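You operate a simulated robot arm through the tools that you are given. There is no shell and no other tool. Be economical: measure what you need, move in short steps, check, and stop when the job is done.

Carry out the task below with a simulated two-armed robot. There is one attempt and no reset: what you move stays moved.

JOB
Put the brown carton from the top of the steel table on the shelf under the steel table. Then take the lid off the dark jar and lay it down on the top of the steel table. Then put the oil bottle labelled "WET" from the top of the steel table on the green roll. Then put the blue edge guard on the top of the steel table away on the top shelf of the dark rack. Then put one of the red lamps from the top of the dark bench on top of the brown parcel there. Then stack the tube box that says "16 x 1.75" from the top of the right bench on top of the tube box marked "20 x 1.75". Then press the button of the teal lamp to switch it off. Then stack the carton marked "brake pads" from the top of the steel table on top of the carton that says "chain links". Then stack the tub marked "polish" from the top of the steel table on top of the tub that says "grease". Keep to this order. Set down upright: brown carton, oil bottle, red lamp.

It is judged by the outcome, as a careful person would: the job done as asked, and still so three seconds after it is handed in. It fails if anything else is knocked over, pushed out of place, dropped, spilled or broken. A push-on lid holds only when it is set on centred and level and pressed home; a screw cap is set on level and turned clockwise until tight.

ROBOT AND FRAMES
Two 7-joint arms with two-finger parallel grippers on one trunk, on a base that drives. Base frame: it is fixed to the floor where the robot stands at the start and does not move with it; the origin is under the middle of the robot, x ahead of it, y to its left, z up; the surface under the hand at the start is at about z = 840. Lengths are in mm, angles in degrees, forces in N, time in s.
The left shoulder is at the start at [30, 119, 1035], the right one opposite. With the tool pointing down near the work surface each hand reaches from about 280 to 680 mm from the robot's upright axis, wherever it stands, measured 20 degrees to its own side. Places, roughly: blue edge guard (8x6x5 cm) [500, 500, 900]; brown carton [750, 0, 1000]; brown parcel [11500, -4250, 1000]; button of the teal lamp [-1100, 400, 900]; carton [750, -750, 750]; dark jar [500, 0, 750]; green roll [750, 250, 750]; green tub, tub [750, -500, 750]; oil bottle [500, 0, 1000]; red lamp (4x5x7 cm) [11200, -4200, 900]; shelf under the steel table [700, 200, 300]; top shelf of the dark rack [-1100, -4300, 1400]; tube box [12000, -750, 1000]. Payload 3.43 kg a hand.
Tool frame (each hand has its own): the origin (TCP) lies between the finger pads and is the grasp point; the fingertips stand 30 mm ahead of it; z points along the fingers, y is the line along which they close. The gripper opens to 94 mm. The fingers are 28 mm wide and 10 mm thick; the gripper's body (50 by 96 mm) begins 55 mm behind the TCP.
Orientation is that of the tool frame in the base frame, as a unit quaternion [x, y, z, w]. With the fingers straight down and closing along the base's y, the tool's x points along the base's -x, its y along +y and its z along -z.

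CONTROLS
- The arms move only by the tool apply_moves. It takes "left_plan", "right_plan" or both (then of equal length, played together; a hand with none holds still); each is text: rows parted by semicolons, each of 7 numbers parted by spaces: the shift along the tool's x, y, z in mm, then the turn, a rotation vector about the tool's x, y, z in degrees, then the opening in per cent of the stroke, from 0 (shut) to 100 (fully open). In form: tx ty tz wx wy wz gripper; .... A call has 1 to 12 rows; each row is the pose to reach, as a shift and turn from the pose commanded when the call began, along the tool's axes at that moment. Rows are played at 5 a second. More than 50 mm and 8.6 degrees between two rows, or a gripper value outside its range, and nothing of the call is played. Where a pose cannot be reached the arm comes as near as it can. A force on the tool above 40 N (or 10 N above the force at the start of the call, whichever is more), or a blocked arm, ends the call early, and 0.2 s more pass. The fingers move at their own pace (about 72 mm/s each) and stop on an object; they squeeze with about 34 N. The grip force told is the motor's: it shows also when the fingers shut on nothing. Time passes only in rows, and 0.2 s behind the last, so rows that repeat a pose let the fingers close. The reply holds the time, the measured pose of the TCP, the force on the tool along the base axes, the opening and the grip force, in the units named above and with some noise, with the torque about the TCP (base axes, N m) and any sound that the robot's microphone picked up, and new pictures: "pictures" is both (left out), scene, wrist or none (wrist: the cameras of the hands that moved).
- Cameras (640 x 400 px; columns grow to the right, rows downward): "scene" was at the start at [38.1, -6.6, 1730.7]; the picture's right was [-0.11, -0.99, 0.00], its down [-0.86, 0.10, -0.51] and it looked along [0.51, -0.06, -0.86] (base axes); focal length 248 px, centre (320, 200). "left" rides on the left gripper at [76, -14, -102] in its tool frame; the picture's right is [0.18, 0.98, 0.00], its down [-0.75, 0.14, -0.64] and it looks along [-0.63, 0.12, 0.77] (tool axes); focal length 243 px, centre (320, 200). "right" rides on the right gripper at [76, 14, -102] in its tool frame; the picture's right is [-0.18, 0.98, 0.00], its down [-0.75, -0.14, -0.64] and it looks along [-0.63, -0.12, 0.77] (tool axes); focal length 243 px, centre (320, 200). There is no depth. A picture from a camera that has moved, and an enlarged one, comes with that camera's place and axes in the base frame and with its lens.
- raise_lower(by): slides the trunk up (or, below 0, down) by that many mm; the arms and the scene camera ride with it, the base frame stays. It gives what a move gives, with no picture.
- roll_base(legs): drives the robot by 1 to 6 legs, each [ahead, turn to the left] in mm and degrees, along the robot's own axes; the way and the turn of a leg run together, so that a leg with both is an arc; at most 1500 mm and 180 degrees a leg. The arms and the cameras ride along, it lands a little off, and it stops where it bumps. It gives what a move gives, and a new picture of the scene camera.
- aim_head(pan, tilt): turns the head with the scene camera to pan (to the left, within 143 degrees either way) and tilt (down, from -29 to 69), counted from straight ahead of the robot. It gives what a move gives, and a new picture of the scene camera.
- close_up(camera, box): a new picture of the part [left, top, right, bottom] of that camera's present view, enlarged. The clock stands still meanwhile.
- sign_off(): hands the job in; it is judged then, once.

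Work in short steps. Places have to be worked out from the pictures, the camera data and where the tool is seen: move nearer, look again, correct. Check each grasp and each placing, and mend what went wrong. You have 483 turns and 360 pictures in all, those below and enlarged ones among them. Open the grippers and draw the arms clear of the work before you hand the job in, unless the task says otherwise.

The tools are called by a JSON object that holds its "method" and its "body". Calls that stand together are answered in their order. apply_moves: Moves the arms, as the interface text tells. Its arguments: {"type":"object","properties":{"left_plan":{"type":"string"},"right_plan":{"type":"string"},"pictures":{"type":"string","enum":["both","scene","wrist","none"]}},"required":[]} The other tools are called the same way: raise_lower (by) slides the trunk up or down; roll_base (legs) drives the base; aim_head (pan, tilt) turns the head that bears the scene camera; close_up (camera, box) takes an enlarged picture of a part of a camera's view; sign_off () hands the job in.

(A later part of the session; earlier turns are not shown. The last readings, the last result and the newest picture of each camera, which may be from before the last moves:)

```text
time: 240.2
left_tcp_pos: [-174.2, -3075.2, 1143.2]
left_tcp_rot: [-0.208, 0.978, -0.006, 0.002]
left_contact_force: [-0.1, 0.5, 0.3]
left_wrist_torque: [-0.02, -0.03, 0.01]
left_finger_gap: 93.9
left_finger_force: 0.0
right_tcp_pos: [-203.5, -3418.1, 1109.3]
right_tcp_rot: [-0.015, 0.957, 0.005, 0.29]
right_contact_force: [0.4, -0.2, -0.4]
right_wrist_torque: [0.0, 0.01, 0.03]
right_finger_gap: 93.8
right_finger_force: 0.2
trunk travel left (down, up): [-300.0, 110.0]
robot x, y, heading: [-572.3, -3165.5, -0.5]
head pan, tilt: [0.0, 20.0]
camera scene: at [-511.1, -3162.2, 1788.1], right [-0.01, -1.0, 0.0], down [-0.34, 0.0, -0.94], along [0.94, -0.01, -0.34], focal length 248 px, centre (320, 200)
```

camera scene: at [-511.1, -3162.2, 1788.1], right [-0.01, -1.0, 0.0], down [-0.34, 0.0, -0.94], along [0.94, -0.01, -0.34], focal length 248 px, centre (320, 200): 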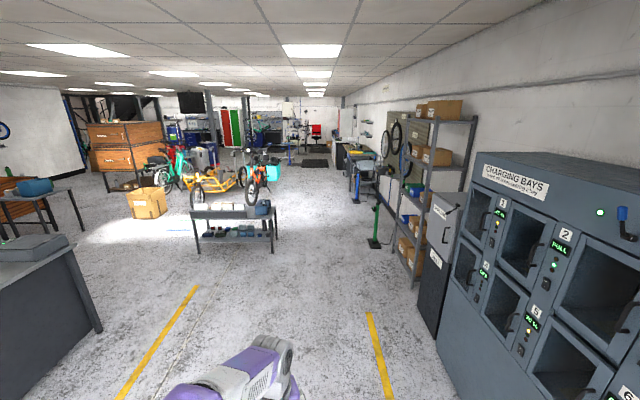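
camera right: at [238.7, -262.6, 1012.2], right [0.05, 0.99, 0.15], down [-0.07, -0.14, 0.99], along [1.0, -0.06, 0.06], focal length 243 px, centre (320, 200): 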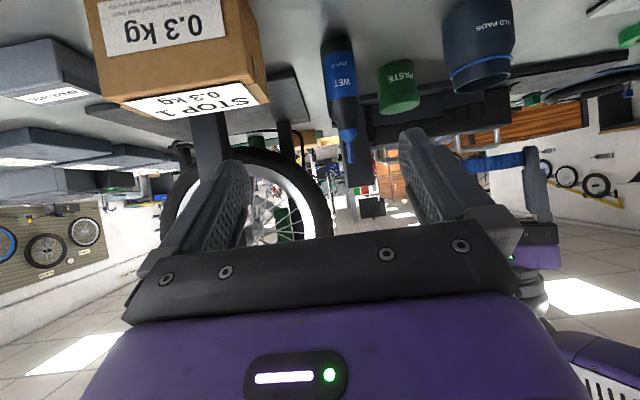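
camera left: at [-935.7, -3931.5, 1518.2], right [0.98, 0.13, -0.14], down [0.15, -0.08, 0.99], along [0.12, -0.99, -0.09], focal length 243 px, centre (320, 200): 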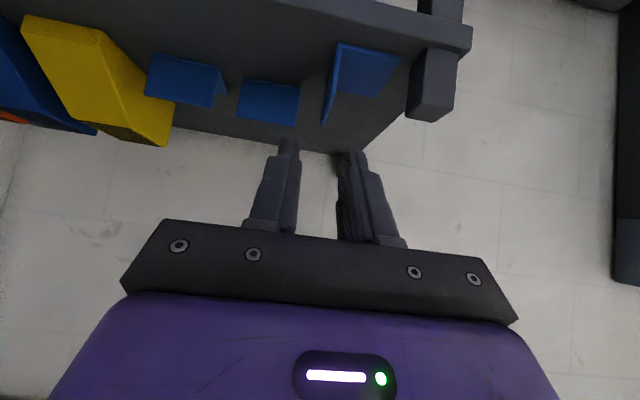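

The aisle ahead is free around y≈−3330. Drive along it in steps.

{"method": "roll_base", "body": {"legs": [[0, -6], [1500, 0], [0, 6.5], [1500, 0], [1200, 0]]}}

```text
time: 261.7
left_tcp_pos: [4055.7, -3194.4, 1143.4]
left_tcp_rot: [-0.22, 0.976, -0.006, 0.002]
left_contact_force: [-0.9, 0.9, -0.4]
left_wrist_torque: [-0.02, 0.02, -0.02]
left_finger_gap: 93.8
left_finger_force: 0.0
right_tcp_pos: [4033.5, -3537.6, 1110.2]
right_tcp_rot: [-0.027, 0.957, 0.008, 0.289]
right_contact_force: [-0.8, -0.4, 0.5]
right_wrist_torque: [0.03, -0.01, 0.02]
right_finger_gap: 94.2
right_finger_force: 0.0
trunk travel left (down, up): [-300.0, 110.0]
robot x, y, heading: [3655.7, -3291.6, 1.1]
head pan, tilt: [0.0, 20.0]
camera scene: at [3720.1, -3289.6, 1788.1], right [0.02, -1.0, 0.0], down [-0.34, -0.01, -0.94], along [0.94, 0.01, -0.34], focal length 248 px, centre (320, 200)
```

scene: 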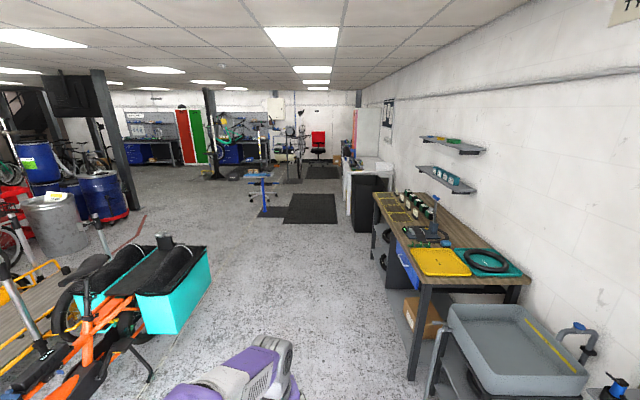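

Continue along the aisle toward x≈8000.

{"method": "roll_base", "body": {"legs": [[0, -1], [1400, 0], [1400, 0], [1400, 0]]}}

```text
time: 282.1
left_tcp_pos: [8252.8, -3222.0, 1143.2]
left_tcp_rot: [-0.215, 0.977, -0.006, 0.002]
left_contact_force: [-0.2, -0.2, -0.8]
left_wrist_torque: [0.03, 0.01, 0.01]
left_finger_gap: 93.9
left_finger_force: 0.0
right_tcp_pos: [8227.3, -3566.0, 1109.4]
right_tcp_rot: [-0.023, 0.957, 0.007, 0.289]
right_contact_force: [-0.8, -0.2, -0.3]
right_wrist_torque: [0.0, 0.01, 0.01]
right_finger_gap: 94.1
right_finger_force: 0.0
trunk travel left (down, up): [-300.0, 110.0]
robot x, y, heading: [7853.9, -3320.3, 0.3]
head pan, tilt: [0.0, 20.0]
camera scene: at [7916.3, -3314.4, 1788.1], right [0.0, -1.0, 0.0], down [-0.34, 0.0, -0.94], along [0.94, 0.0, -0.34], focal length 248 px, centre (320, 200)
```

scene: 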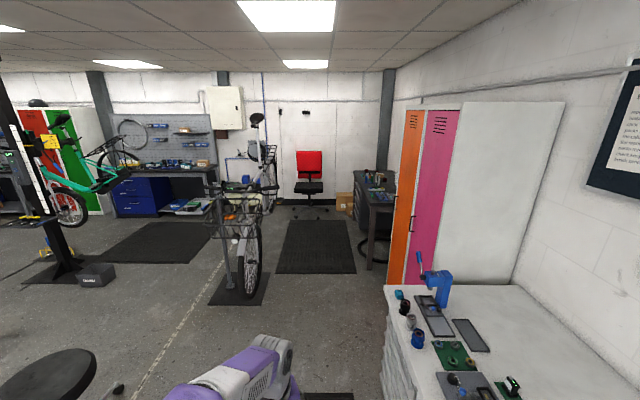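

The dark bench is ahead on the right past the lockers. Drive to x≈10500 and look.

{"method": "roll_base", "body": {"legs": [[0, -0.5], [1400, 0], [1350, 0]]}}

{"method": "aim_head", "body": {"pan": -50, "tilt": 35}}

```text
time: 295.8
left_tcp_pos: [11014.3, -3267.8, 1143.8]
left_tcp_rot: [-0.206, 0.979, -0.006, 0.001]
left_contact_force: [0.0, -0.7, -0.3]
left_wrist_torque: [-0.04, 0.0, 0.04]
left_finger_gap: 94.0
left_finger_force: 0.2
right_tcp_pos: [10982.6, -3611.5, 1108.7]
right_tcp_rot: [-0.013, 0.957, 0.005, 0.289]
right_contact_force: [0.0, -0.2, -0.2]
right_wrist_torque: [0.02, -0.03, 0.0]
right_finger_gap: 93.8
right_finger_force: 0.1
trunk travel left (down, up): [-300.0, 110.0]
robot x, y, heading: [10612.6, -3350.5, -1.0]
head pan, tilt: [0.0, 20.0]
camera scene: at [10676.9, -3353.6, 1788.1], right [-0.01, -1.0, 0.0], down [-0.34, 0.0, -0.94], along [0.94, -0.01, -0.34], focal length 248 px, centre (320, 200)
```

scene: 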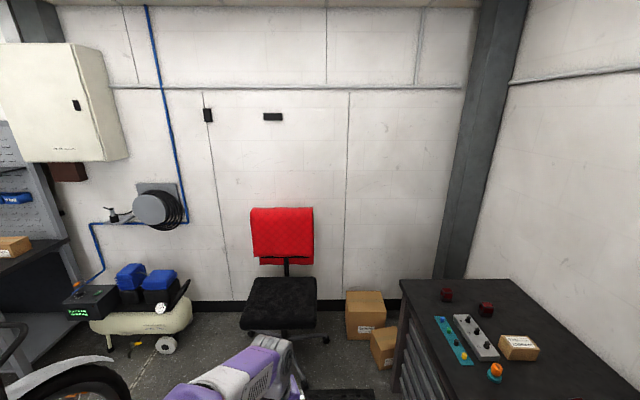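

```text
time: 297.0
left_tcp_pos: [11015.1, -3267.8, 1143.6]
left_tcp_rot: [-0.205, 0.979, -0.006, 0.002]
left_contact_force: [-0.4, 0.4, -0.1]
left_wrist_torque: [-0.02, 0.05, -0.04]
left_finger_gap: 94.2
left_finger_force: 0.1
right_tcp_pos: [10982.9, -3610.6, 1109.8]
right_tcp_rot: [-0.014, 0.957, 0.005, 0.289]
right_contact_force: [0.7, -0.6, 0.1]
right_wrist_torque: [0.02, -0.01, 0.04]
right_finger_gap: 94.1
right_finger_force: 0.0
trunk travel left (down, up): [-300.0, 110.0]
robot x, y, heading: [10611.6, -3356.9, -0.8]
head pan, tilt: [-50.0, 35.0]
camera scene: at [10639.3, -3420.5, 1764.3], right [-0.77, -0.63, 0.0], down [-0.36, 0.44, -0.82], along [0.52, -0.63, -0.57], focal length 248 px, centre (320, 200)
```

scene: 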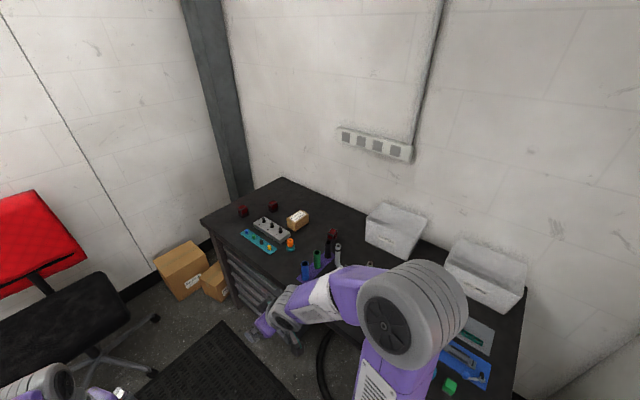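

Small red items are on the bench. Move in front of the bench and face it.

{"method": "roll_base", "body": {"legs": [[0, -5], [690, 0], [0, -84]]}}

{"method": "aim_head", "body": {"pan": 0, "tilt": 38}}

{"method": "close_up", "body": {"camera": "scene", "box": [200, 110, 440, 260]}}

```text
time: 304.9
left_tcp_pos: [11393.5, -3822.8, 1143.3]
left_tcp_rot: [0.539, 0.842, -0.005, -0.002]
left_contact_force: [0.0, 0.0, -0.2]
left_wrist_torque: [0.03, 0.0, -0.01]
left_finger_gap: 93.8
left_finger_force: 0.0
right_tcp_pos: [11050.1, -3797.6, 1108.6]
right_tcp_rot: [0.66, 0.692, -0.2, 0.211]
right_contact_force: [0.4, 0.3, -0.2]
right_wrist_torque: [-0.01, -0.01, -0.01]
right_finger_gap: 93.7
right_finger_force: 0.1
trunk travel left (down, up): [-300.0, 110.0]
robot x, y, heading: [11299.3, -3419.8, -89.9]
head pan, tilt: [-50.0, 35.0]
camera scene: at [11234.9, -3448.2, 1764.3], right [-0.65, 0.76, 0.0], down [0.44, 0.37, -0.82], along [-0.63, -0.53, -0.57], focal length 248 px, centre (320, 200)
```

scene: 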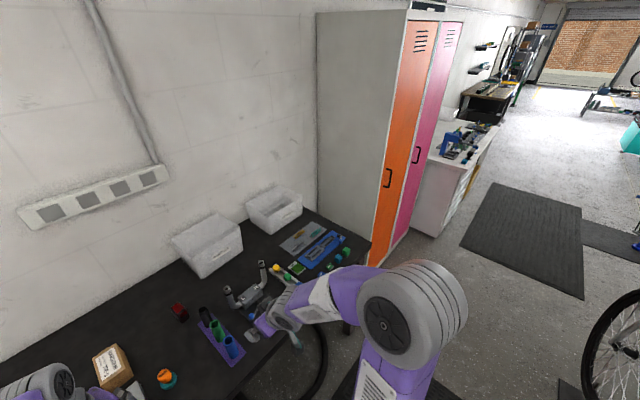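

```text
time: 306.1
left_tcp_pos: [11393.7, -3822.8, 1143.5]
left_tcp_rot: [0.539, 0.842, -0.006, -0.003]
left_contact_force: [-0.2, -0.4, 0.8]
left_wrist_torque: [0.02, 0.01, 0.01]
left_finger_gap: 93.8
left_finger_force: 0.0
right_tcp_pos: [11049.7, -3796.7, 1110.3]
right_tcp_rot: [0.661, 0.692, -0.2, 0.21]
right_contact_force: [-0.5, -0.1, -0.1]
right_wrist_torque: [-0.01, -0.01, 0.0]
right_finger_gap: 93.9
right_finger_force: 0.1
trunk travel left (down, up): [-300.0, 110.0]
robot x, y, heading: [11295.8, -3423.1, -89.7]
head pan, tilt: [0.0, 38.0]
camera scene: at [11302.5, -3477.7, 1759.7], right [-1.0, 0.0, 0.0], down [0.0, 0.62, -0.79], along [0.0, -0.79, -0.62], focal length 248 px, centre (320, 200)
```

scene: 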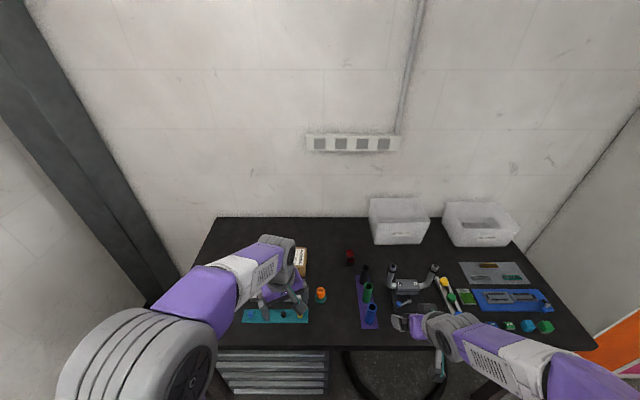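

```text
2.67 times, centred on (320, 185) of scene
camera zoom: at [11302.5, -3477.7, 1759.7], right [-1.0, 0.0, 0.0], down [0.0, 0.62, -0.79], along [0.0, -0.79, -0.62], focal length 662 px, centre (320, 240)
```

zoom: 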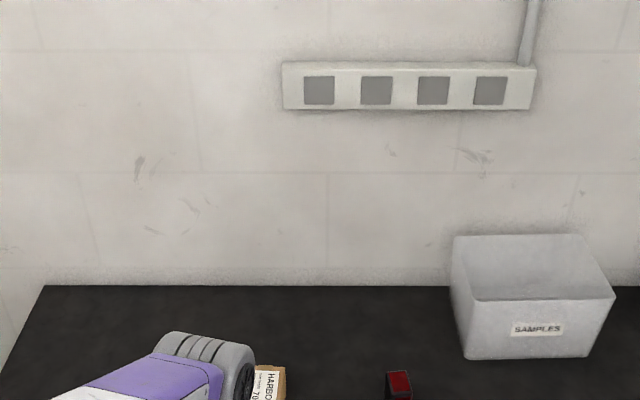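

Move the left hand aside and zoom on the bench top.

{"method": "apply_moves", "body": {"left_plan": "15 45 0 0 0 0 100; 30 90 0 0 0 0 100; 45 135 0 0 0 0 100; 60 180 0 0 0 0 100; 75 225 0 0 0 0 100", "pictures": "none"}}

{"method": "close_up", "body": {"camera": "scene", "box": [200, 220, 440, 340]}}

{"method": "close_up", "body": {"camera": "scene", "box": [290, 230, 390, 300]}}

```text
time: 307.3
left_tcp_pos: [11566.5, -3658.9, 1139.7]
left_tcp_rot: [0.539, 0.842, -0.006, -0.002]
left_contact_force: [0.5, 1.5, 0.8]
left_wrist_torque: [-0.04, 0.01, 0.0]
left_finger_gap: 94.2
left_finger_force: 0.1
right_tcp_pos: [11051.4, -3795.7, 1110.5]
right_tcp_rot: [0.661, 0.692, -0.2, 0.209]
right_contact_force: [-0.1, 0.0, 0.2]
right_wrist_torque: [0.0, -0.01, 0.02]
right_finger_gap: 93.6
right_finger_force: 0.1
trunk travel left (down, up): [-300.0, 110.0]
robot x, y, heading: [11301.7, -3422.4, -89.8]
head pan, tilt: [0.0, 38.0]
```

```text
2.67 times, centred on (320, 280) of scene
camera zoom: at [11303.2, -3475.8, 1759.8], right [-1.0, 0.0, 0.0], down [0.0, 0.61, -0.79], along [0.0, -0.79, -0.61], focal length 662 px, centre (320, -13)
```

zoom: 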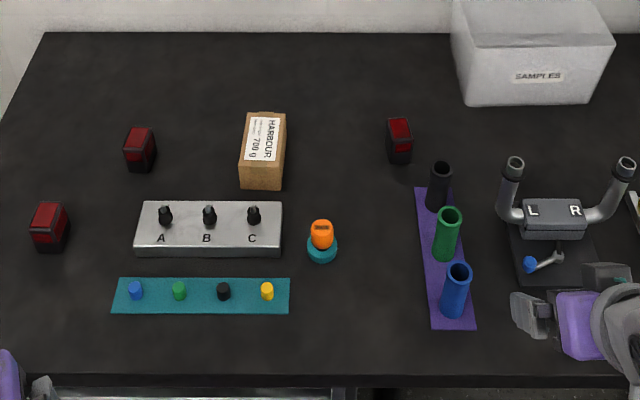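

```text
5.71 times, centred on (340, 265) of scene
camera zoom: at [11303.2, -3475.8, 1759.8], right [-1.0, 0.0, 0.0], down [0.0, 0.61, -0.79], along [0.0, -0.79, -0.61], focal length 1418 px, centre (206, -171)
```

zoom: 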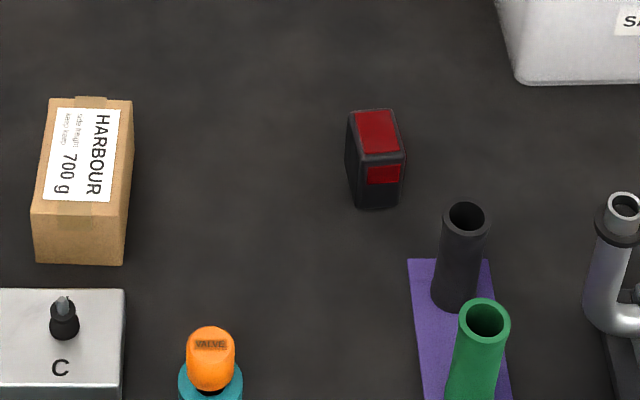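

Three red lamps stand on the bench; I'll use the one at ≈ (11177,−4175) near the parcel (≈ (11401,−4166)). Move the base into reach.

{"method": "roll_base", "body": {"legs": [[0, 20], [130, 0], [0, -20]]}}

{"method": "apply_moves", "body": {"right_plan": "0 10 0 0 4 0 100; 0 20 10 0 8 0 100; 0 30 20 0 12 0 100; 0 40 30 0 17 0 100; 0 50 40 0 22 0 100; 0 60 50 0 28 0 100; 0 70 60 0 33.6 0 100; 0 70 60 0 33.6 0 100", "pictures": "wrist"}}

```text
time: 310.7
left_tcp_pos: [11612.0, -3783.5, 1140.8]
left_tcp_rot: [0.539, 0.842, -0.006, -0.003]
left_contact_force: [0.3, -0.3, 0.2]
left_wrist_torque: [0.01, -0.03, 0.0]
left_finger_gap: 94.0
left_finger_force: 0.0
right_tcp_pos: [11095.7, -3919.2, 1108.7]
right_tcp_rot: [0.661, 0.692, -0.199, 0.209]
right_contact_force: [-0.4, 0.7, 0.5]
right_wrist_torque: [0.01, 0.0, 0.0]
right_finger_gap: 94.0
right_finger_force: 0.2
trunk travel left (down, up): [-300.0, 110.0]
robot x, y, heading: [11347.2, -3544.8, -89.6]
head pan, tilt: [0.0, 38.0]
camera scene: at [11347.9, -3599.6, 1759.7], right [-1.0, -0.01, 0.0], down [0.0, 0.62, -0.79], along [0.0, -0.79, -0.62], focal length 248 px, centre (320, 200)
```

scene: 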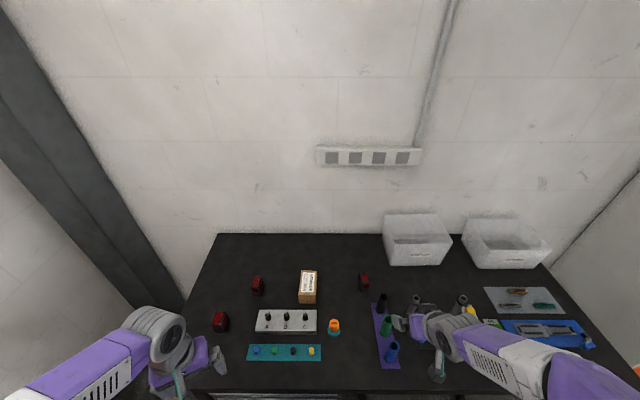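

```text
time: 312.5
left_tcp_pos: [11611.9, -3782.2, 1139.9]
left_tcp_rot: [0.539, 0.842, -0.006, -0.003]
left_contact_force: [0.6, -0.5, 0.5]
left_wrist_torque: [0.01, 0.01, -0.02]
left_finger_gap: 94.2
left_finger_force: 0.0
right_tcp_pos: [11166.6, -3948.0, 1058.2]
right_tcp_rot: [0.69, 0.724, 0.001, 0.001]
right_contact_force: [1.0, 0.5, -0.5]
right_wrist_torque: [0.01, -0.01, 0.01]
right_finger_gap: 93.8
right_finger_force: 0.0
trunk travel left (down, up): [-300.0, 110.0]
robot x, y, heading: [11343.9, -3544.9, -89.7]
head pan, tilt: [0.0, 38.0]
camera right: at [11178.0, -3872.3, 1162.1], right [0.99, -0.14, 0.0], down [-0.11, -0.76, 0.64], along [-0.09, -0.63, -0.77], focal length 243 px, centre (320, 200)
```

right: 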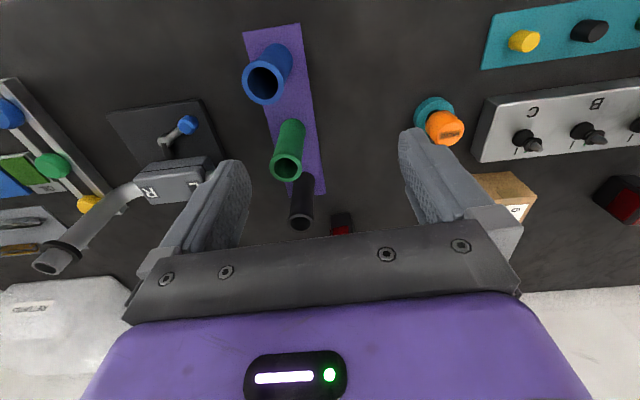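

Move forward 130 mm to see the lamp.

{"method": "apply_moves", "body": {"right_plan": "-45 0 0 0 0 0 100; -90 0 0 0 0 0 100; -130 0 0 0 0 0 100; -130 0 0 0 0 0 100", "pictures": "wrist"}}

{"method": "close_up", "body": {"camera": "right", "box": [260, 90, 420, 210]}}

{"method": "close_up", "body": {"camera": "scene", "box": [280, 250, 400, 330]}}

```text
time: 313.5
left_tcp_pos: [11611.7, -3781.6, 1140.2]
left_tcp_rot: [0.538, 0.843, -0.006, -0.002]
left_contact_force: [-0.4, 0.2, -0.5]
left_wrist_torque: [-0.02, 0.04, -0.01]
left_finger_gap: 93.7
left_finger_force: 0.0
right_tcp_pos: [11172.6, -4076.4, 1059.6]
right_tcp_rot: [0.69, 0.724, 0.001, 0.001]
right_contact_force: [-0.1, -0.2, -0.5]
right_wrist_torque: [0.0, -0.01, -0.01]
right_finger_gap: 93.9
right_finger_force: 0.0
trunk travel left (down, up): [-300.0, 110.0]
robot x, y, heading: [11349.2, -3549.6, -89.6]
head pan, tilt: [0.0, 38.0]
camera right: at [11183.7, -4001.2, 1162.3], right [0.99, -0.14, 0.0], down [-0.11, -0.76, 0.64], along [-0.09, -0.64, -0.77], focal length 243 px, centre (320, 200)
```

right: 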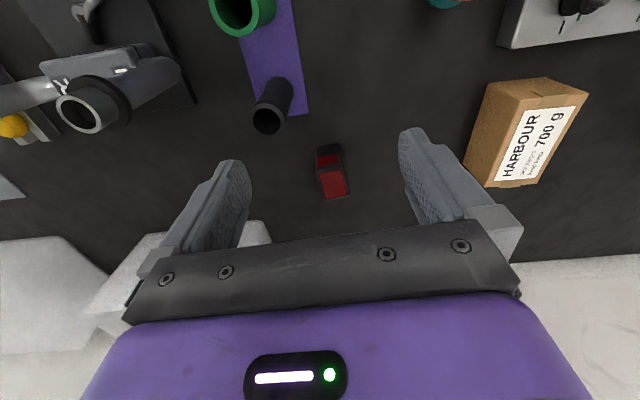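

```text
3.33 times, centred on (340, 150) of right
camera zoom: at [11183.7, -4001.2, 1162.3], right [0.99, -0.14, 0.0], down [-0.11, -0.76, 0.64], along [-0.09, -0.64, -0.77], focal length 809 px, centre (253, 367)
```

zoom: 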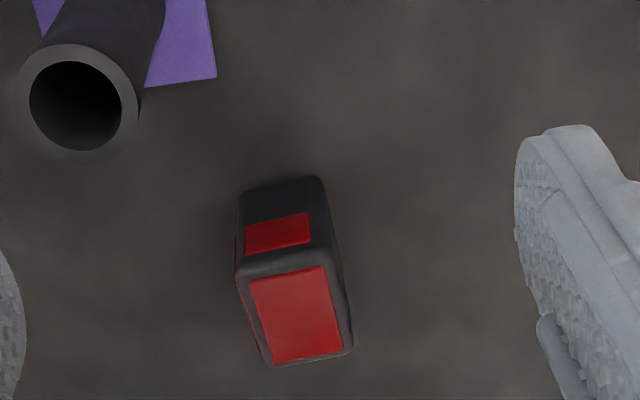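

```text
5.00 times, centred on (340, 290) of scene
camera zoom: at [11347.7, -3598.3, 1759.8], right [-1.0, 0.0, 0.0], down [0.0, 0.62, -0.79], along [0.0, -0.79, -0.62], focal length 1240 px, centre (220, -250)
```

zoom: 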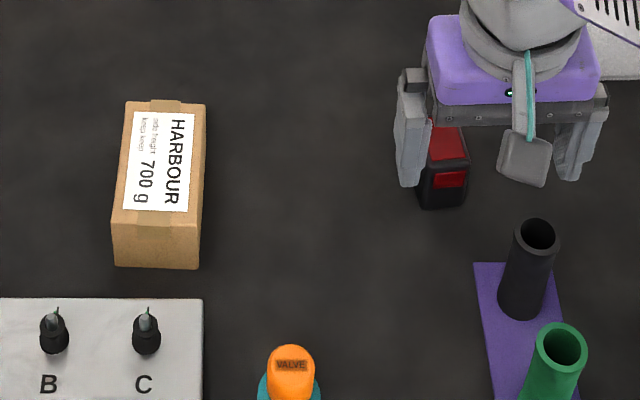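

Lamp centre ≈ (11176,−4166), bench z≈870. Move over it and descend with fingertips ~15 mm above the bench.

{"method": "apply_moves", "body": {"right_plan": "-30 0 0 0 0 -2 100; -60 -1 10 0 0 -4 100; -90 -1 30 0 0 -4 100; -90 -1 70 0 0 -4 80; -90 -1 110 0 0 -4 80; -90 -1 130 0 0 -4 80; -90 -1 130 0 0 -4 80", "pictures": "both"}}

{"method": "close_up", "body": {"camera": "scene", "box": [320, 240, 420, 310]}}

```text
time: 315.1
left_tcp_pos: [11611.4, -3783.4, 1140.5]
left_tcp_rot: [0.539, 0.842, -0.005, -0.003]
left_contact_force: [-0.1, -0.2, -0.2]
left_wrist_torque: [-0.04, 0.0, 0.01]
left_finger_gap: 93.9
left_finger_force: 0.0
right_tcp_pos: [11177.3, -4168.9, 929.0]
right_tcp_rot: [0.665, 0.746, 0.001, 0.0]
right_contact_force: [-0.1, -0.4, -0.4]
right_wrist_torque: [0.01, 0.04, 0.0]
right_finger_gap: 75.3
right_finger_force: 0.0
trunk travel left (down, up): [-300.0, 110.0]
robot x, y, heading: [11346.7, -3547.9, -89.7]
head pan, tilt: [0.0, 38.0]
camera scene: at [11348.1, -3599.4, 1759.7], right [-1.0, -0.01, 0.0], down [0.0, 0.62, -0.79], along [0.0, -0.79, -0.62], focal length 248 px, centre (320, 200)
camera right: at [11182.9, -4092.2, 1032.2], right [1.0, -0.07, 0.0], down [-0.05, -0.77, 0.64], along [-0.04, -0.64, -0.77], focal length 243 px, centre (320, 200)
```

scene: 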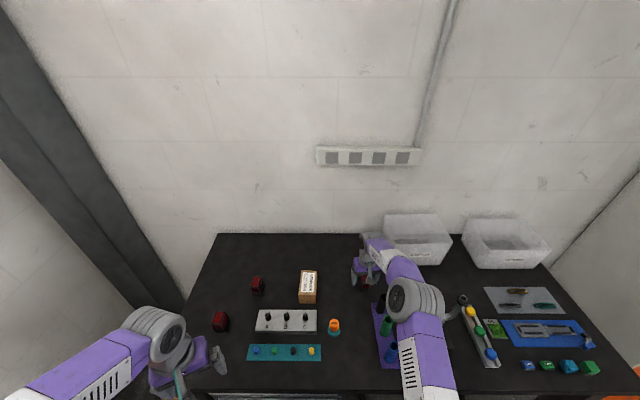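
right: 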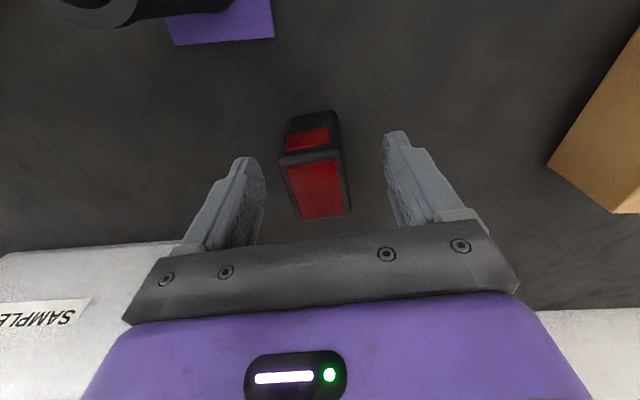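

```text
5.71 times, centred on (370, 275) of scene
camera zoom: at [11348.1, -3599.4, 1759.7], right [-1.0, -0.01, 0.0], down [0.0, 0.62, -0.79], along [0.0, -0.79, -0.62], focal length 1418 px, centre (34, -229)
```

zoom: 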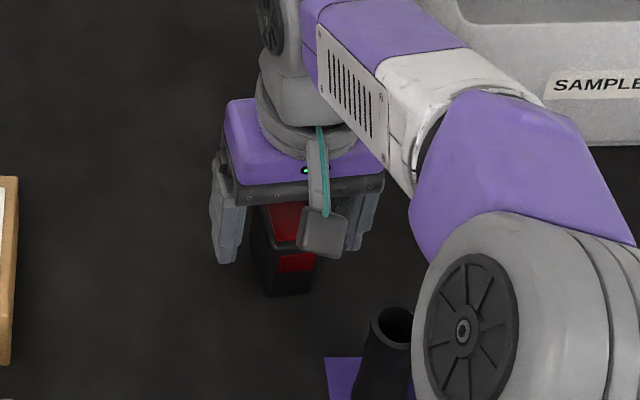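

Bench ≈ 862. Descend another 22 mm, 5 mm forward, and close.

{"method": "apply_moves", "body": {"right_plan": "-5 0 10 0 0 0 80; -5 0 22 0 0 0 80; -5 0 22 0 0 0 60; -5 0 22 0 0 0 30; -5 0 22 0 0 0 20; -5 0 22 0 0 0 20", "pictures": "wrist"}}

```text
time: 316.5
left_tcp_pos: [11612.4, -3782.5, 1140.4]
left_tcp_rot: [0.539, 0.842, -0.005, -0.004]
left_contact_force: [0.1, -0.2, -0.2]
left_wrist_torque: [0.02, 0.02, -0.02]
left_finger_gap: 94.0
left_finger_force: 0.0
right_tcp_pos: [11176.5, -4172.8, 907.1]
right_tcp_rot: [0.664, 0.748, 0.001, 0.001]
right_contact_force: [-0.5, 0.6, 0.1]
right_wrist_torque: [-0.05, -0.01, -0.02]
right_finger_gap: 39.8
right_finger_force: 34.0
trunk travel left (down, up): [-300.0, 110.0]
robot x, y, heading: [11345.9, -3539.9, -89.8]
head pan, tilt: [0.0, 38.0]
camera right: at [11182.9, -4096.6, 1010.2], right [1.0, -0.07, 0.0], down [-0.05, -0.77, 0.64], along [-0.04, -0.64, -0.77], focal length 243 px, centre (320, 200)
```

right: 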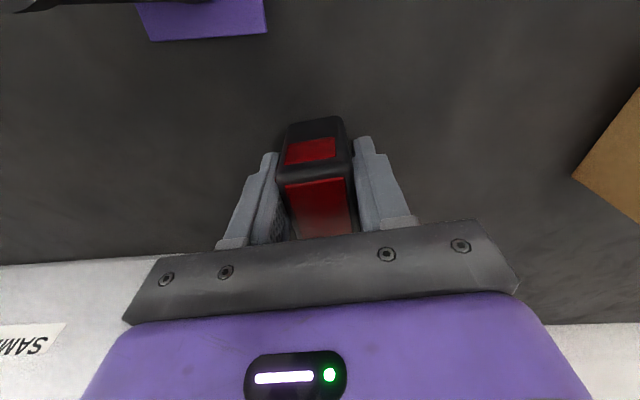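

Lamp gripped (40 mm). Lift and carry it over the parcel at ≈ (11399,−4152).

{"method": "apply_moves", "body": {"right_plan": "0 0 -30 0 0 0 20; 0 0 -75 0 0 0 20; 0 0 -120 0 0 0 20; -1 40 -143 0 0 0 20; -2 85 -143 0 0 0 20; -4 130 -143 0 0 0 20; -5 175 -143 0 0 0 20; -7 215 -143 0 0 0 20; -7 223 -143 0 0 0 20; -7 223 -143 0 0 0 20", "pictures": "both"}}

{"method": "close_up", "body": {"camera": "scene", "box": [250, 230, 370, 310]}}

```text
time: 318.7
left_tcp_pos: [11611.9, -3782.8, 1141.2]
left_tcp_rot: [0.539, 0.843, -0.005, -0.002]
left_contact_force: [-0.3, 0.2, 0.6]
left_wrist_torque: [0.01, -0.02, 0.0]
left_finger_gap: 94.0
left_finger_force: 0.0
right_tcp_pos: [11397.9, -4151.2, 1050.5]
right_tcp_rot: [0.664, 0.747, 0.002, 0.001]
right_contact_force: [0.6, -0.5, -0.1]
right_wrist_torque: [0.01, 0.02, -0.03]
right_finger_gap: 39.5
right_finger_force: 33.9
right hand out of reach, approached as far as the arm can: row 9, 10
trunk travel left (down, up): [-300.0, 110.0]
robot x, y, heading: [11347.7, -3546.5, -89.7]
head pan, tilt: [0.0, 38.0]
camera scene: at [11348.3, -3599.7, 1759.7], right [-1.0, -0.01, 0.0], down [0.0, 0.62, -0.79], along [0.0, -0.79, -0.62], focal length 248 px, centre (320, 200)
camera right: at [11404.2, -4074.1, 1152.9], right [1.0, -0.07, 0.0], down [-0.05, -0.77, 0.64], along [-0.04, -0.64, -0.77], focal length 243 px, centre (320, 200)
```

scene: 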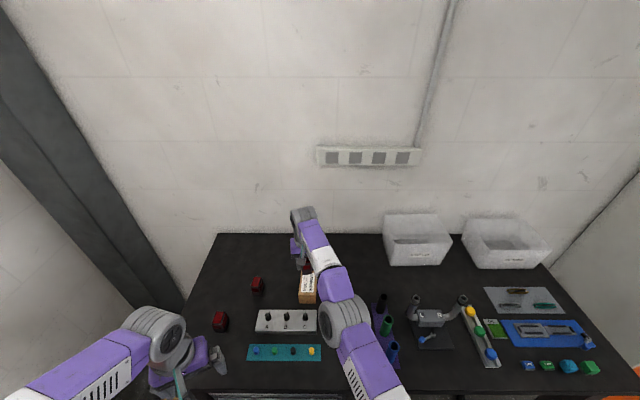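
right: 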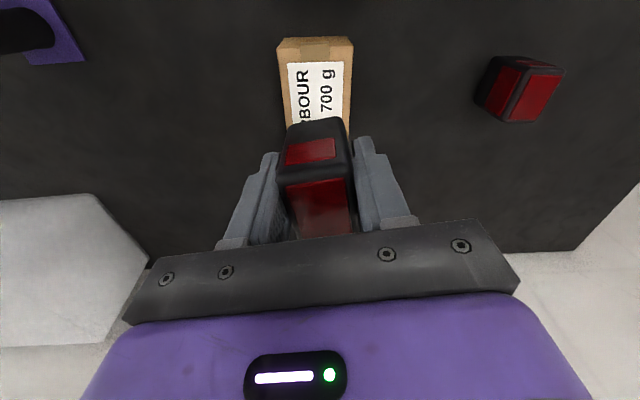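

```text
5.00 times, centred on (310, 270) of scene
camera zoom: at [11348.3, -3599.7, 1759.7], right [-1.0, -0.01, 0.0], down [0.0, 0.62, -0.79], along [0.0, -0.79, -0.62], focal length 1240 px, centre (370, -150)
```

zoom: 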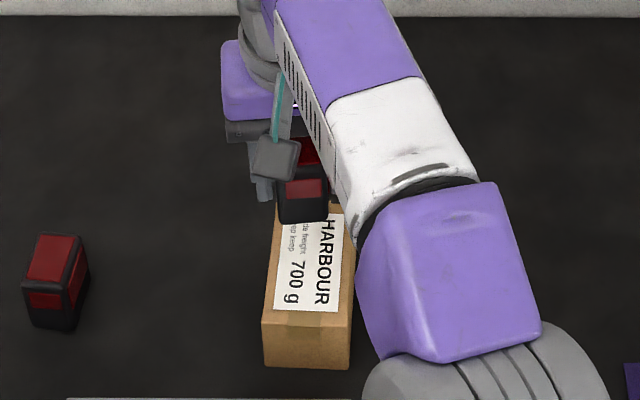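

Parcel centre ≈ (11397,−4157); nearly above. Lower to just above contact.

{"method": "apply_moves", "body": {"right_plan": "-3 0 20 0 0 0 20; -5 0 45 0 0 0 20; -5 0 62 0 0 0 20; -5 0 62 0 0 0 20", "pictures": "wrist"}}

{"method": "close_up", "body": {"camera": "scene", "box": [250, 230, 370, 310]}}

```text
time: 319.7
left_tcp_pos: [11612.6, -3782.2, 1140.5]
left_tcp_rot: [0.539, 0.843, -0.005, -0.002]
left_contact_force: [-0.2, 0.1, 0.1]
left_wrist_torque: [-0.01, -0.03, 0.01]
left_finger_gap: 94.0
left_finger_force: 0.0
right_tcp_pos: [11397.8, -4156.4, 989.7]
right_tcp_rot: [0.665, 0.747, 0.0, 0.001]
right_contact_force: [0.5, 0.4, -0.5]
right_wrist_torque: [0.03, 0.0, 0.0]
right_finger_gap: 39.5
right_finger_force: 33.7
trunk travel left (down, up): [-300.0, 110.0]
robot x, y, heading: [11345.9, -3544.0, -89.7]
head pan, tilt: [0.0, 38.0]
camera right: at [11403.7, -4079.8, 1091.2], right [1.0, -0.07, 0.0], down [-0.05, -0.77, 0.64], along [-0.04, -0.64, -0.77], focal length 243 px, centre (320, 200)
```

right: 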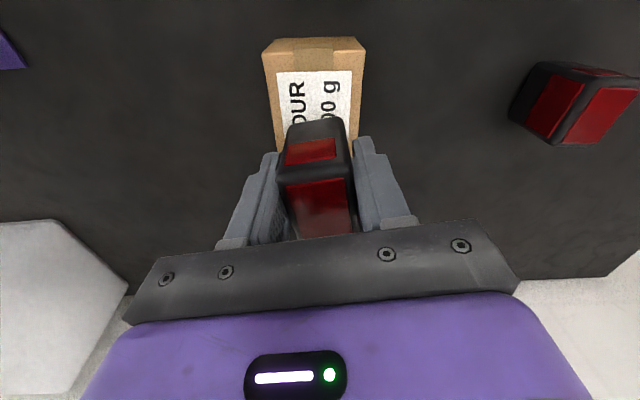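

```text
5.00 times, centred on (310, 270) of scene
camera zoom: at [11348.1, -3599.4, 1759.7], right [-1.0, -0.01, 0.0], down [0.0, 0.62, -0.79], along [0.0, -0.79, -0.62], focal length 1240 px, centre (370, -150)
```

zoom: 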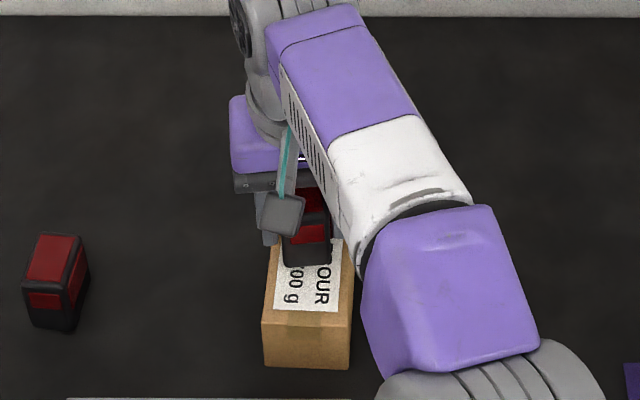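

Well centred. Creep down to contact.

{"method": "apply_moves", "body": {"right_plan": "0 0 3 0 0 0 20; 0 0 6 0 0 0 20; 0 0 9 0 0 0 20; 0 0 9 0 0 0 20", "pictures": "none"}}

```text
time: 320.7
left_tcp_pos: [11612.2, -3782.7, 1140.7]
left_tcp_rot: [0.539, 0.842, -0.006, -0.002]
left_contact_force: [-0.2, 0.3, -0.4]
left_wrist_torque: [-0.03, -0.01, 0.01]
left_finger_gap: 94.1
left_finger_force: 0.1
right_tcp_pos: [11397.7, -4156.1, 978.6]
right_tcp_rot: [0.665, 0.747, 0.002, 0.0]
right_contact_force: [-0.8, 0.4, -0.6]
right_wrist_torque: [0.01, 0.05, -0.01]
right_finger_gap: 39.9
right_finger_force: 33.8
trunk travel left (down, up): [-300.0, 110.0]
robot x, y, heading: [11350.5, -3542.8, -89.9]
head pan, tilt: [0.0, 38.0]
```

{"method": "apply_moves", "body": {"right_plan": "0 0 2 0 0 0 20; 0 0 4 0 0 0 20; 0 0 4 0 0 0 20", "pictures": "none"}}

```text
time: 321.5
left_tcp_pos: [11613.0, -3782.8, 1140.6]
left_tcp_rot: [0.538, 0.843, -0.005, -0.003]
left_contact_force: [-0.1, 0.2, -1.2]
left_wrist_torque: [0.01, 0.02, 0.0]
left_finger_gap: 94.0
left_finger_force: 0.1
right_tcp_pos: [11398.7, -4156.3, 975.9]
right_tcp_rot: [0.665, 0.747, 0.001, 0.0]
right_contact_force: [-0.3, 0.1, -0.2]
right_wrist_torque: [0.0, 0.0, -0.01]
right_finger_gap: 39.8
right_finger_force: 33.9
trunk travel left (down, up): [-300.0, 110.0]
robot x, y, heading: [11347.2, -3543.9, -89.6]
head pan, tilt: [0.0, 38.0]
```

No contact yet; continue creeping.

{"method": "apply_moves", "body": {"right_plan": "0 0 2 0 0 0 20; 0 0 4 0 0 0 20; 0 0 4 0 0 0 20", "pictures": "none"}}

{"method": "close_up", "body": {"camera": "right", "box": [240, 20, 400, 140]}}

```text
time: 322.3
left_tcp_pos: [11613.4, -3782.4, 1140.1]
left_tcp_rot: [0.539, 0.842, -0.006, -0.003]
left_contact_force: [-0.4, 0.8, 0.6]
left_wrist_torque: [0.02, -0.01, 0.0]
left_finger_gap: 93.7
left_finger_force: 0.1
right_tcp_pos: [11398.7, -4155.2, 970.5]
right_tcp_rot: [0.665, 0.747, 0.001, 0.001]
right_contact_force: [-0.5, -0.1, -0.5]
right_wrist_torque: [-0.01, -0.02, -0.01]
right_finger_gap: 39.8
right_finger_force: 33.6
trunk travel left (down, up): [-300.0, 110.0]
robot x, y, heading: [11343.2, -3547.1, -89.5]
head pan, tilt: [0.0, 38.0]
```

```text
3.33 times, centred on (320, 80) of right
camera zoom: at [11404.3, -4079.0, 1074.1], right [1.0, -0.07, 0.0], down [-0.05, -0.77, 0.64], along [-0.04, -0.64, -0.77], focal length 809 px, centre (320, 600)
```

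zoom: 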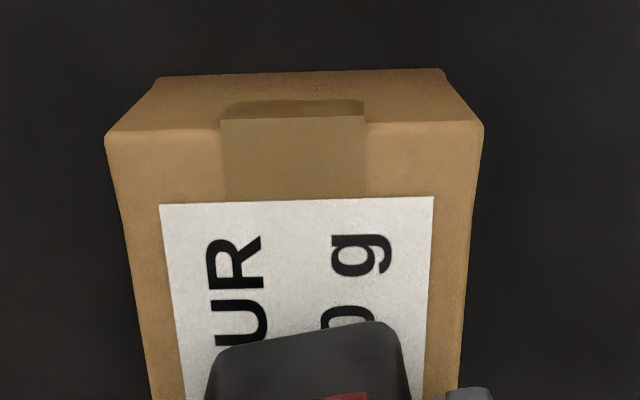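

Still ~4 mm gap by the picture; creep on.

{"method": "apply_moves", "body": {"right_plan": "0 0 1.5 0 0 0 20; 0 0 3 0 0 0 20; 0 0 4.5 0 0 0 20; 0 0 4.5 0 0 0 20", "pictures": "none"}}

{"method": "apply_moves", "body": {"right_plan": "0 0 1.5 0 0 0 20; 0 0 3 0 0 0 20; 0 0 3 0 0 0 20", "pictures": "none"}}

```text
time: 323.3
left_tcp_pos: [11612.6, -3781.9, 1139.7]
left_tcp_rot: [0.539, 0.842, -0.006, -0.003]
left_contact_force: [-0.6, 0.1, 0.5]
left_wrist_torque: [0.02, 0.01, -0.02]
left_finger_gap: 94.1
left_finger_force: 0.0
right_tcp_pos: [11398.7, -4156.2, 967.0]
right_tcp_rot: [0.665, 0.747, 0.0, 0.0]
right_contact_force: [0.1, -0.4, 3.5]
right_wrist_torque: [0.02, 0.08, 0.01]
right_finger_gap: 39.9
right_finger_force: 33.9
trunk travel left (down, up): [-300.0, 110.0]
robot x, y, heading: [11346.0, -3547.2, -89.6]
head pan, tilt: [0.0, 38.0]
```

```text
time: 324.1
left_tcp_pos: [11612.7, -3780.3, 1140.6]
left_tcp_rot: [0.539, 0.842, -0.006, -0.002]
left_contact_force: [0.4, 0.6, 0.8]
left_wrist_torque: [0.01, -0.02, -0.03]
left_finger_gap: 93.9
left_finger_force: 0.1
right_tcp_pos: [11399.3, -4154.8, 967.4]
right_tcp_rot: [0.665, 0.747, -0.001, 0.003]
right_contact_force: [-0.6, -1.6, 23.6]
right_wrist_torque: [0.37, 0.12, -0.01]
right_finger_gap: 39.3
right_finger_force: 34.4
trunk travel left (down, up): [-300.0, 110.0]
robot x, y, heading: [11343.1, -3546.3, -89.6]
head pan, tilt: [0.0, 38.0]
```

Contact (24 N). Back off 2 mm, open, rise.

{"method": "apply_moves", "body": {"right_plan": "0 0 -2.5 0 0 0 20; 0 0 -2.5 0 0 0 45; 0 0 -2.5 0 0 0 75; 0 0 -2.5 0 0 0 90; 0 0 -40 0 0 0 90; 0 0 -85 0 0 0 90; 0 0 -130 0 0 0 90", "pictures": "both"}}

{"method": "close_up", "body": {"camera": "scene", "box": [250, 230, 370, 310]}}

```text
time: 325.7
left_tcp_pos: [11611.9, -3782.1, 1140.9]
left_tcp_rot: [0.539, 0.842, -0.006, -0.003]
left_contact_force: [0.4, 0.2, 0.6]
left_wrist_torque: [-0.02, 0.01, 0.01]
left_finger_gap: 94.3
left_finger_force: 0.0
right_tcp_pos: [11394.2, -4146.9, 1093.9]
right_tcp_rot: [0.664, 0.748, 0.001, 0.001]
right_contact_force: [0.5, 0.2, -0.5]
right_wrist_torque: [0.0, -0.01, -0.01]
right_finger_gap: 84.5
right_finger_force: 0.0
right hand out of reach, approached as far as the arm can: row 6, 7
trunk travel left (down, up): [-300.0, 110.0]
robot x, y, heading: [11347.8, -3541.6, -89.7]
head pan, tilt: [0.0, 38.0]
camera scene: at [11347.7, -3598.3, 1759.8], right [-1.0, -0.01, 0.0], down [0.0, 0.62, -0.79], along [0.0, -0.79, -0.62], focal length 248 px, centre (320, 200)
camera right: at [11398.8, -4069.7, 1196.3], right [1.0, -0.07, 0.0], down [-0.05, -0.77, 0.64], along [-0.04, -0.64, -0.77], focal length 243 px, centre (320, 200)
```

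scene: 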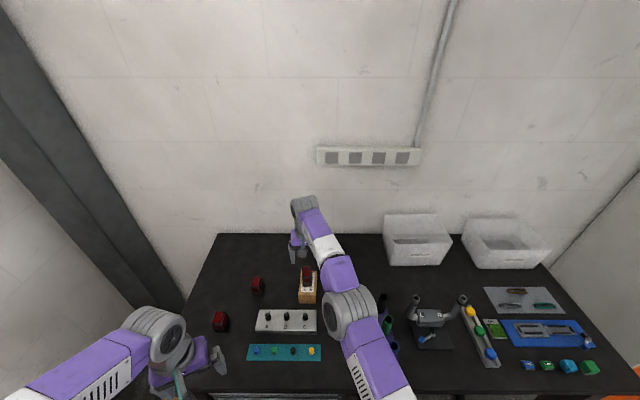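
right: 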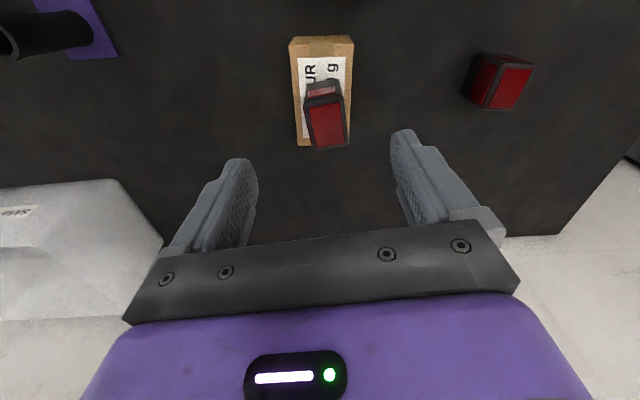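

```text
5.00 times, centred on (310, 270) of scene
camera zoom: at [11347.7, -3598.3, 1759.8], right [-1.0, -0.01, 0.0], down [0.0, 0.62, -0.79], along [0.0, -0.79, -0.62], focal length 1240 px, centre (370, -150)
```

zoom: 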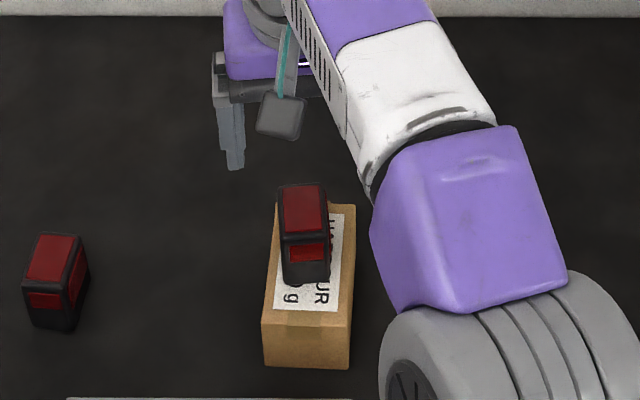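

Lamp stands on the parcel. Back the base off, then reset the right arm's posture by swinging outward.

{"method": "roll_base", "body": {"legs": [[-450, 0]]}}

{"method": "apply_moves", "body": {"right_plan": "0 -45 0 0 0 0 100; 0 -90 0 0 0 0 100; 0 -135 0 0 0 0 100; 0 -180 -10 0 0 0 100; 0 -225 -20 0 0 0 100; 5 -270 -30 0 0 0 100; 15 -310 -40 0 0 0 100; 30 -350 -50 0 0 0 100; 50 -390 -60 0 0 0 100; 75 -425 -70 0 0 0 100; 100 -460 -70 0 0 0 100; 130 -490 -70 0 0 0 100", "pictures": "scene"}}

```text
time: 328.5
left_tcp_pos: [11610.2, -3333.3, 1139.8]
left_tcp_rot: [0.537, 0.843, -0.005, -0.003]
left_contact_force: [0.2, 0.9, -0.1]
left_wrist_torque: [0.01, -0.01, 0.0]
left_finger_gap: 94.3
left_finger_force: 0.1
right_tcp_pos: [11392.2, -3698.4, 1092.4]
right_tcp_rot: [0.663, 0.749, 0.001, 0.0]
right_contact_force: [0.1, -0.3, -0.7]
right_wrist_torque: [0.01, -0.04, -0.01]
right_finger_gap: 84.5
right_finger_force: 0.0
trunk travel left (down, up): [-300.0, 110.0]
robot x, y, heading: [11342.8, -3096.8, -89.6]
head pan, tilt: [0.0, 38.0]
camera scene: at [11345.3, -3150.1, 1759.7], right [-1.0, -0.01, 0.0], down [-0.01, 0.62, -0.79], along [0.01, -0.79, -0.62], focal length 248 px, centre (320, 200)
```

scene: 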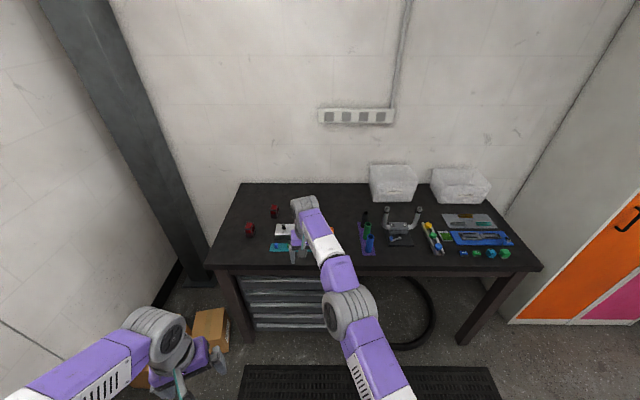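

```text
time: 331.1
left_tcp_pos: [11610.4, -3332.2, 1141.4]
left_tcp_rot: [0.537, 0.843, -0.005, -0.002]
left_contact_force: [-0.4, 0.5, 0.7]
left_wrist_torque: [0.0, 0.01, -0.03]
left_finger_gap: 94.0
left_finger_force: 0.1
right_tcp_pos: [10889.1, -3626.9, 1159.9]
right_tcp_rot: [0.663, 0.749, 0.002, 0.0]
right_contact_force: [0.3, 0.9, -0.6]
right_wrist_torque: [0.01, 0.02, 0.0]
right_finger_gap: 93.9
right_finger_force: 0.0
trunk travel left (down, up): [-300.0, 110.0]
robot x, y, heading: [11347.5, -3097.7, -89.5]
head pan, tilt: [0.0, 38.0]
camera scene: at [11344.4, -3149.1, 1759.8], right [-1.0, -0.01, 0.0], down [0.0, 0.61, -0.79], along [0.01, -0.79, -0.61], focal length 248 px, centre (320, 200)
```

scene: 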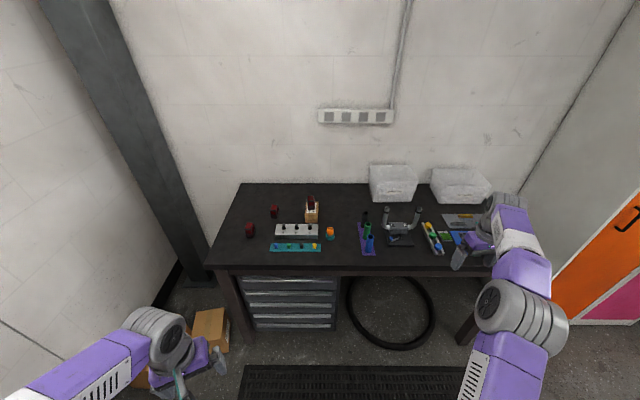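

Bring the right hand back in (elbow out), then drive toward the right bench at (12000,−750).

{"method": "apply_moves", "body": {"right_plan": "40 10 0 0 0 0 100; 80 20 0 0 0 0 100; 120 40 0 0 0 0 100; 160 70 0 0 0 0 100; 195 100 0 0 0 0 100; 200 130 0 0 0 0 100", "pictures": "none"}}

{"method": "aim_head", "body": {"pan": 110, "tilt": 20}}

{"method": "aim_head", "body": {"pan": 143, "tilt": 25}}

```text
time: 332.5
left_tcp_pos: [11610.7, -3331.9, 1139.1]
left_tcp_rot: [0.537, 0.844, -0.006, -0.002]
left_contact_force: [-0.7, -0.7, -0.2]
left_wrist_torque: [0.01, 0.03, 0.01]
left_finger_gap: 94.2
left_finger_force: 0.0
right_tcp_pos: [10996.4, -3414.6, 1162.1]
right_tcp_rot: [0.664, 0.748, 0.0, 0.001]
right_contact_force: [0.0, 0.2, 0.4]
right_wrist_torque: [0.02, 0.01, 0.01]
right_finger_gap: 94.1
right_finger_force: 0.1
trunk travel left (down, up): [-300.0, 110.0]
robot x, y, heading: [11343.5, -3097.9, -89.8]
head pan, tilt: [0.0, 38.0]
```

```text
time: 334.3
left_tcp_pos: [11609.8, -3333.7, 1140.0]
left_tcp_rot: [0.538, 0.843, -0.007, -0.003]
left_contact_force: [0.3, -0.4, 1.1]
left_wrist_torque: [0.03, 0.0, 0.0]
left_finger_gap: 93.9
left_finger_force: 0.0
right_tcp_pos: [10995.0, -3414.6, 1162.7]
right_tcp_rot: [0.664, 0.748, 0.0, 0.0]
right_contact_force: [0.1, -0.2, 0.5]
right_wrist_torque: [0.0, -0.01, 0.01]
right_finger_gap: 94.1
right_finger_force: 0.1
trunk travel left (down, up): [-300.0, 110.0]
robot x, y, heading: [11341.7, -3094.1, -89.3]
head pan, tilt: [110.0, 20.0]
camera scene: at [11431.9, -3031.8, 1788.1], right [0.35, -0.94, 0.0], down [-0.32, -0.12, -0.94], along [0.88, 0.33, -0.34], focal length 248 px, centre (320, 200)
```

scene: 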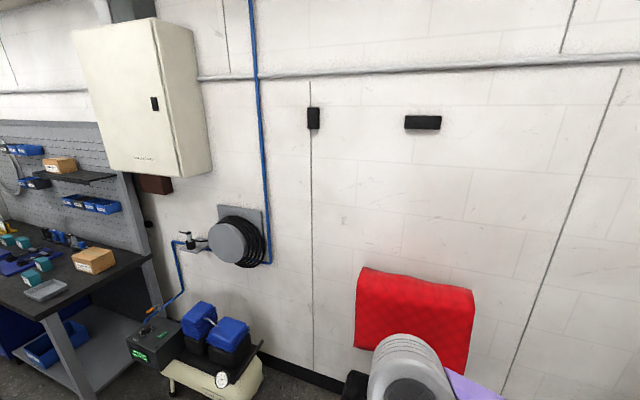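

```text
time: 335.3
left_tcp_pos: [11609.9, -3333.0, 1139.7]
left_tcp_rot: [0.537, 0.843, -0.005, -0.002]
left_contact_force: [0.0, -0.5, -0.5]
left_wrist_torque: [0.0, -0.01, -0.02]
left_finger_gap: 93.8
left_finger_force: 0.1
right_tcp_pos: [10995.0, -3415.2, 1161.6]
right_tcp_rot: [0.663, 0.749, 0.001, 0.001]
right_contact_force: [-0.4, -0.1, -0.2]
right_wrist_torque: [-0.01, 0.02, 0.04]
right_finger_gap: 93.9
right_finger_force: 0.0
trunk travel left (down, up): [-300.0, 110.0]
robot x, y, heading: [11344.5, -3096.0, -89.5]
head pan, tilt: [143.0, 25.0]
camera scene: at [11399.5, -2990.3, 1780.1], right [0.8, -0.6, 0.0], down [-0.25, -0.34, -0.91], along [0.54, 0.73, -0.42], focal length 248 px, centre (320, 200)
```

scene: 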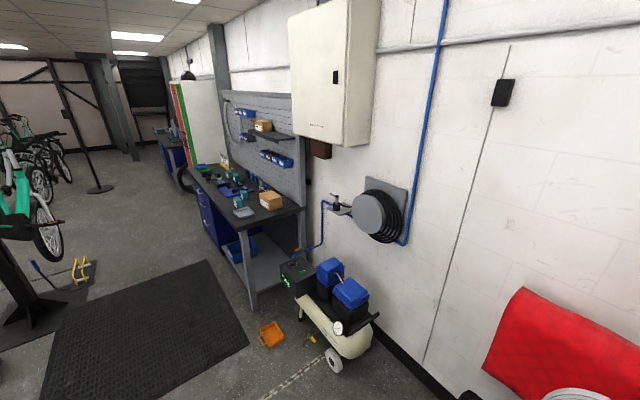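

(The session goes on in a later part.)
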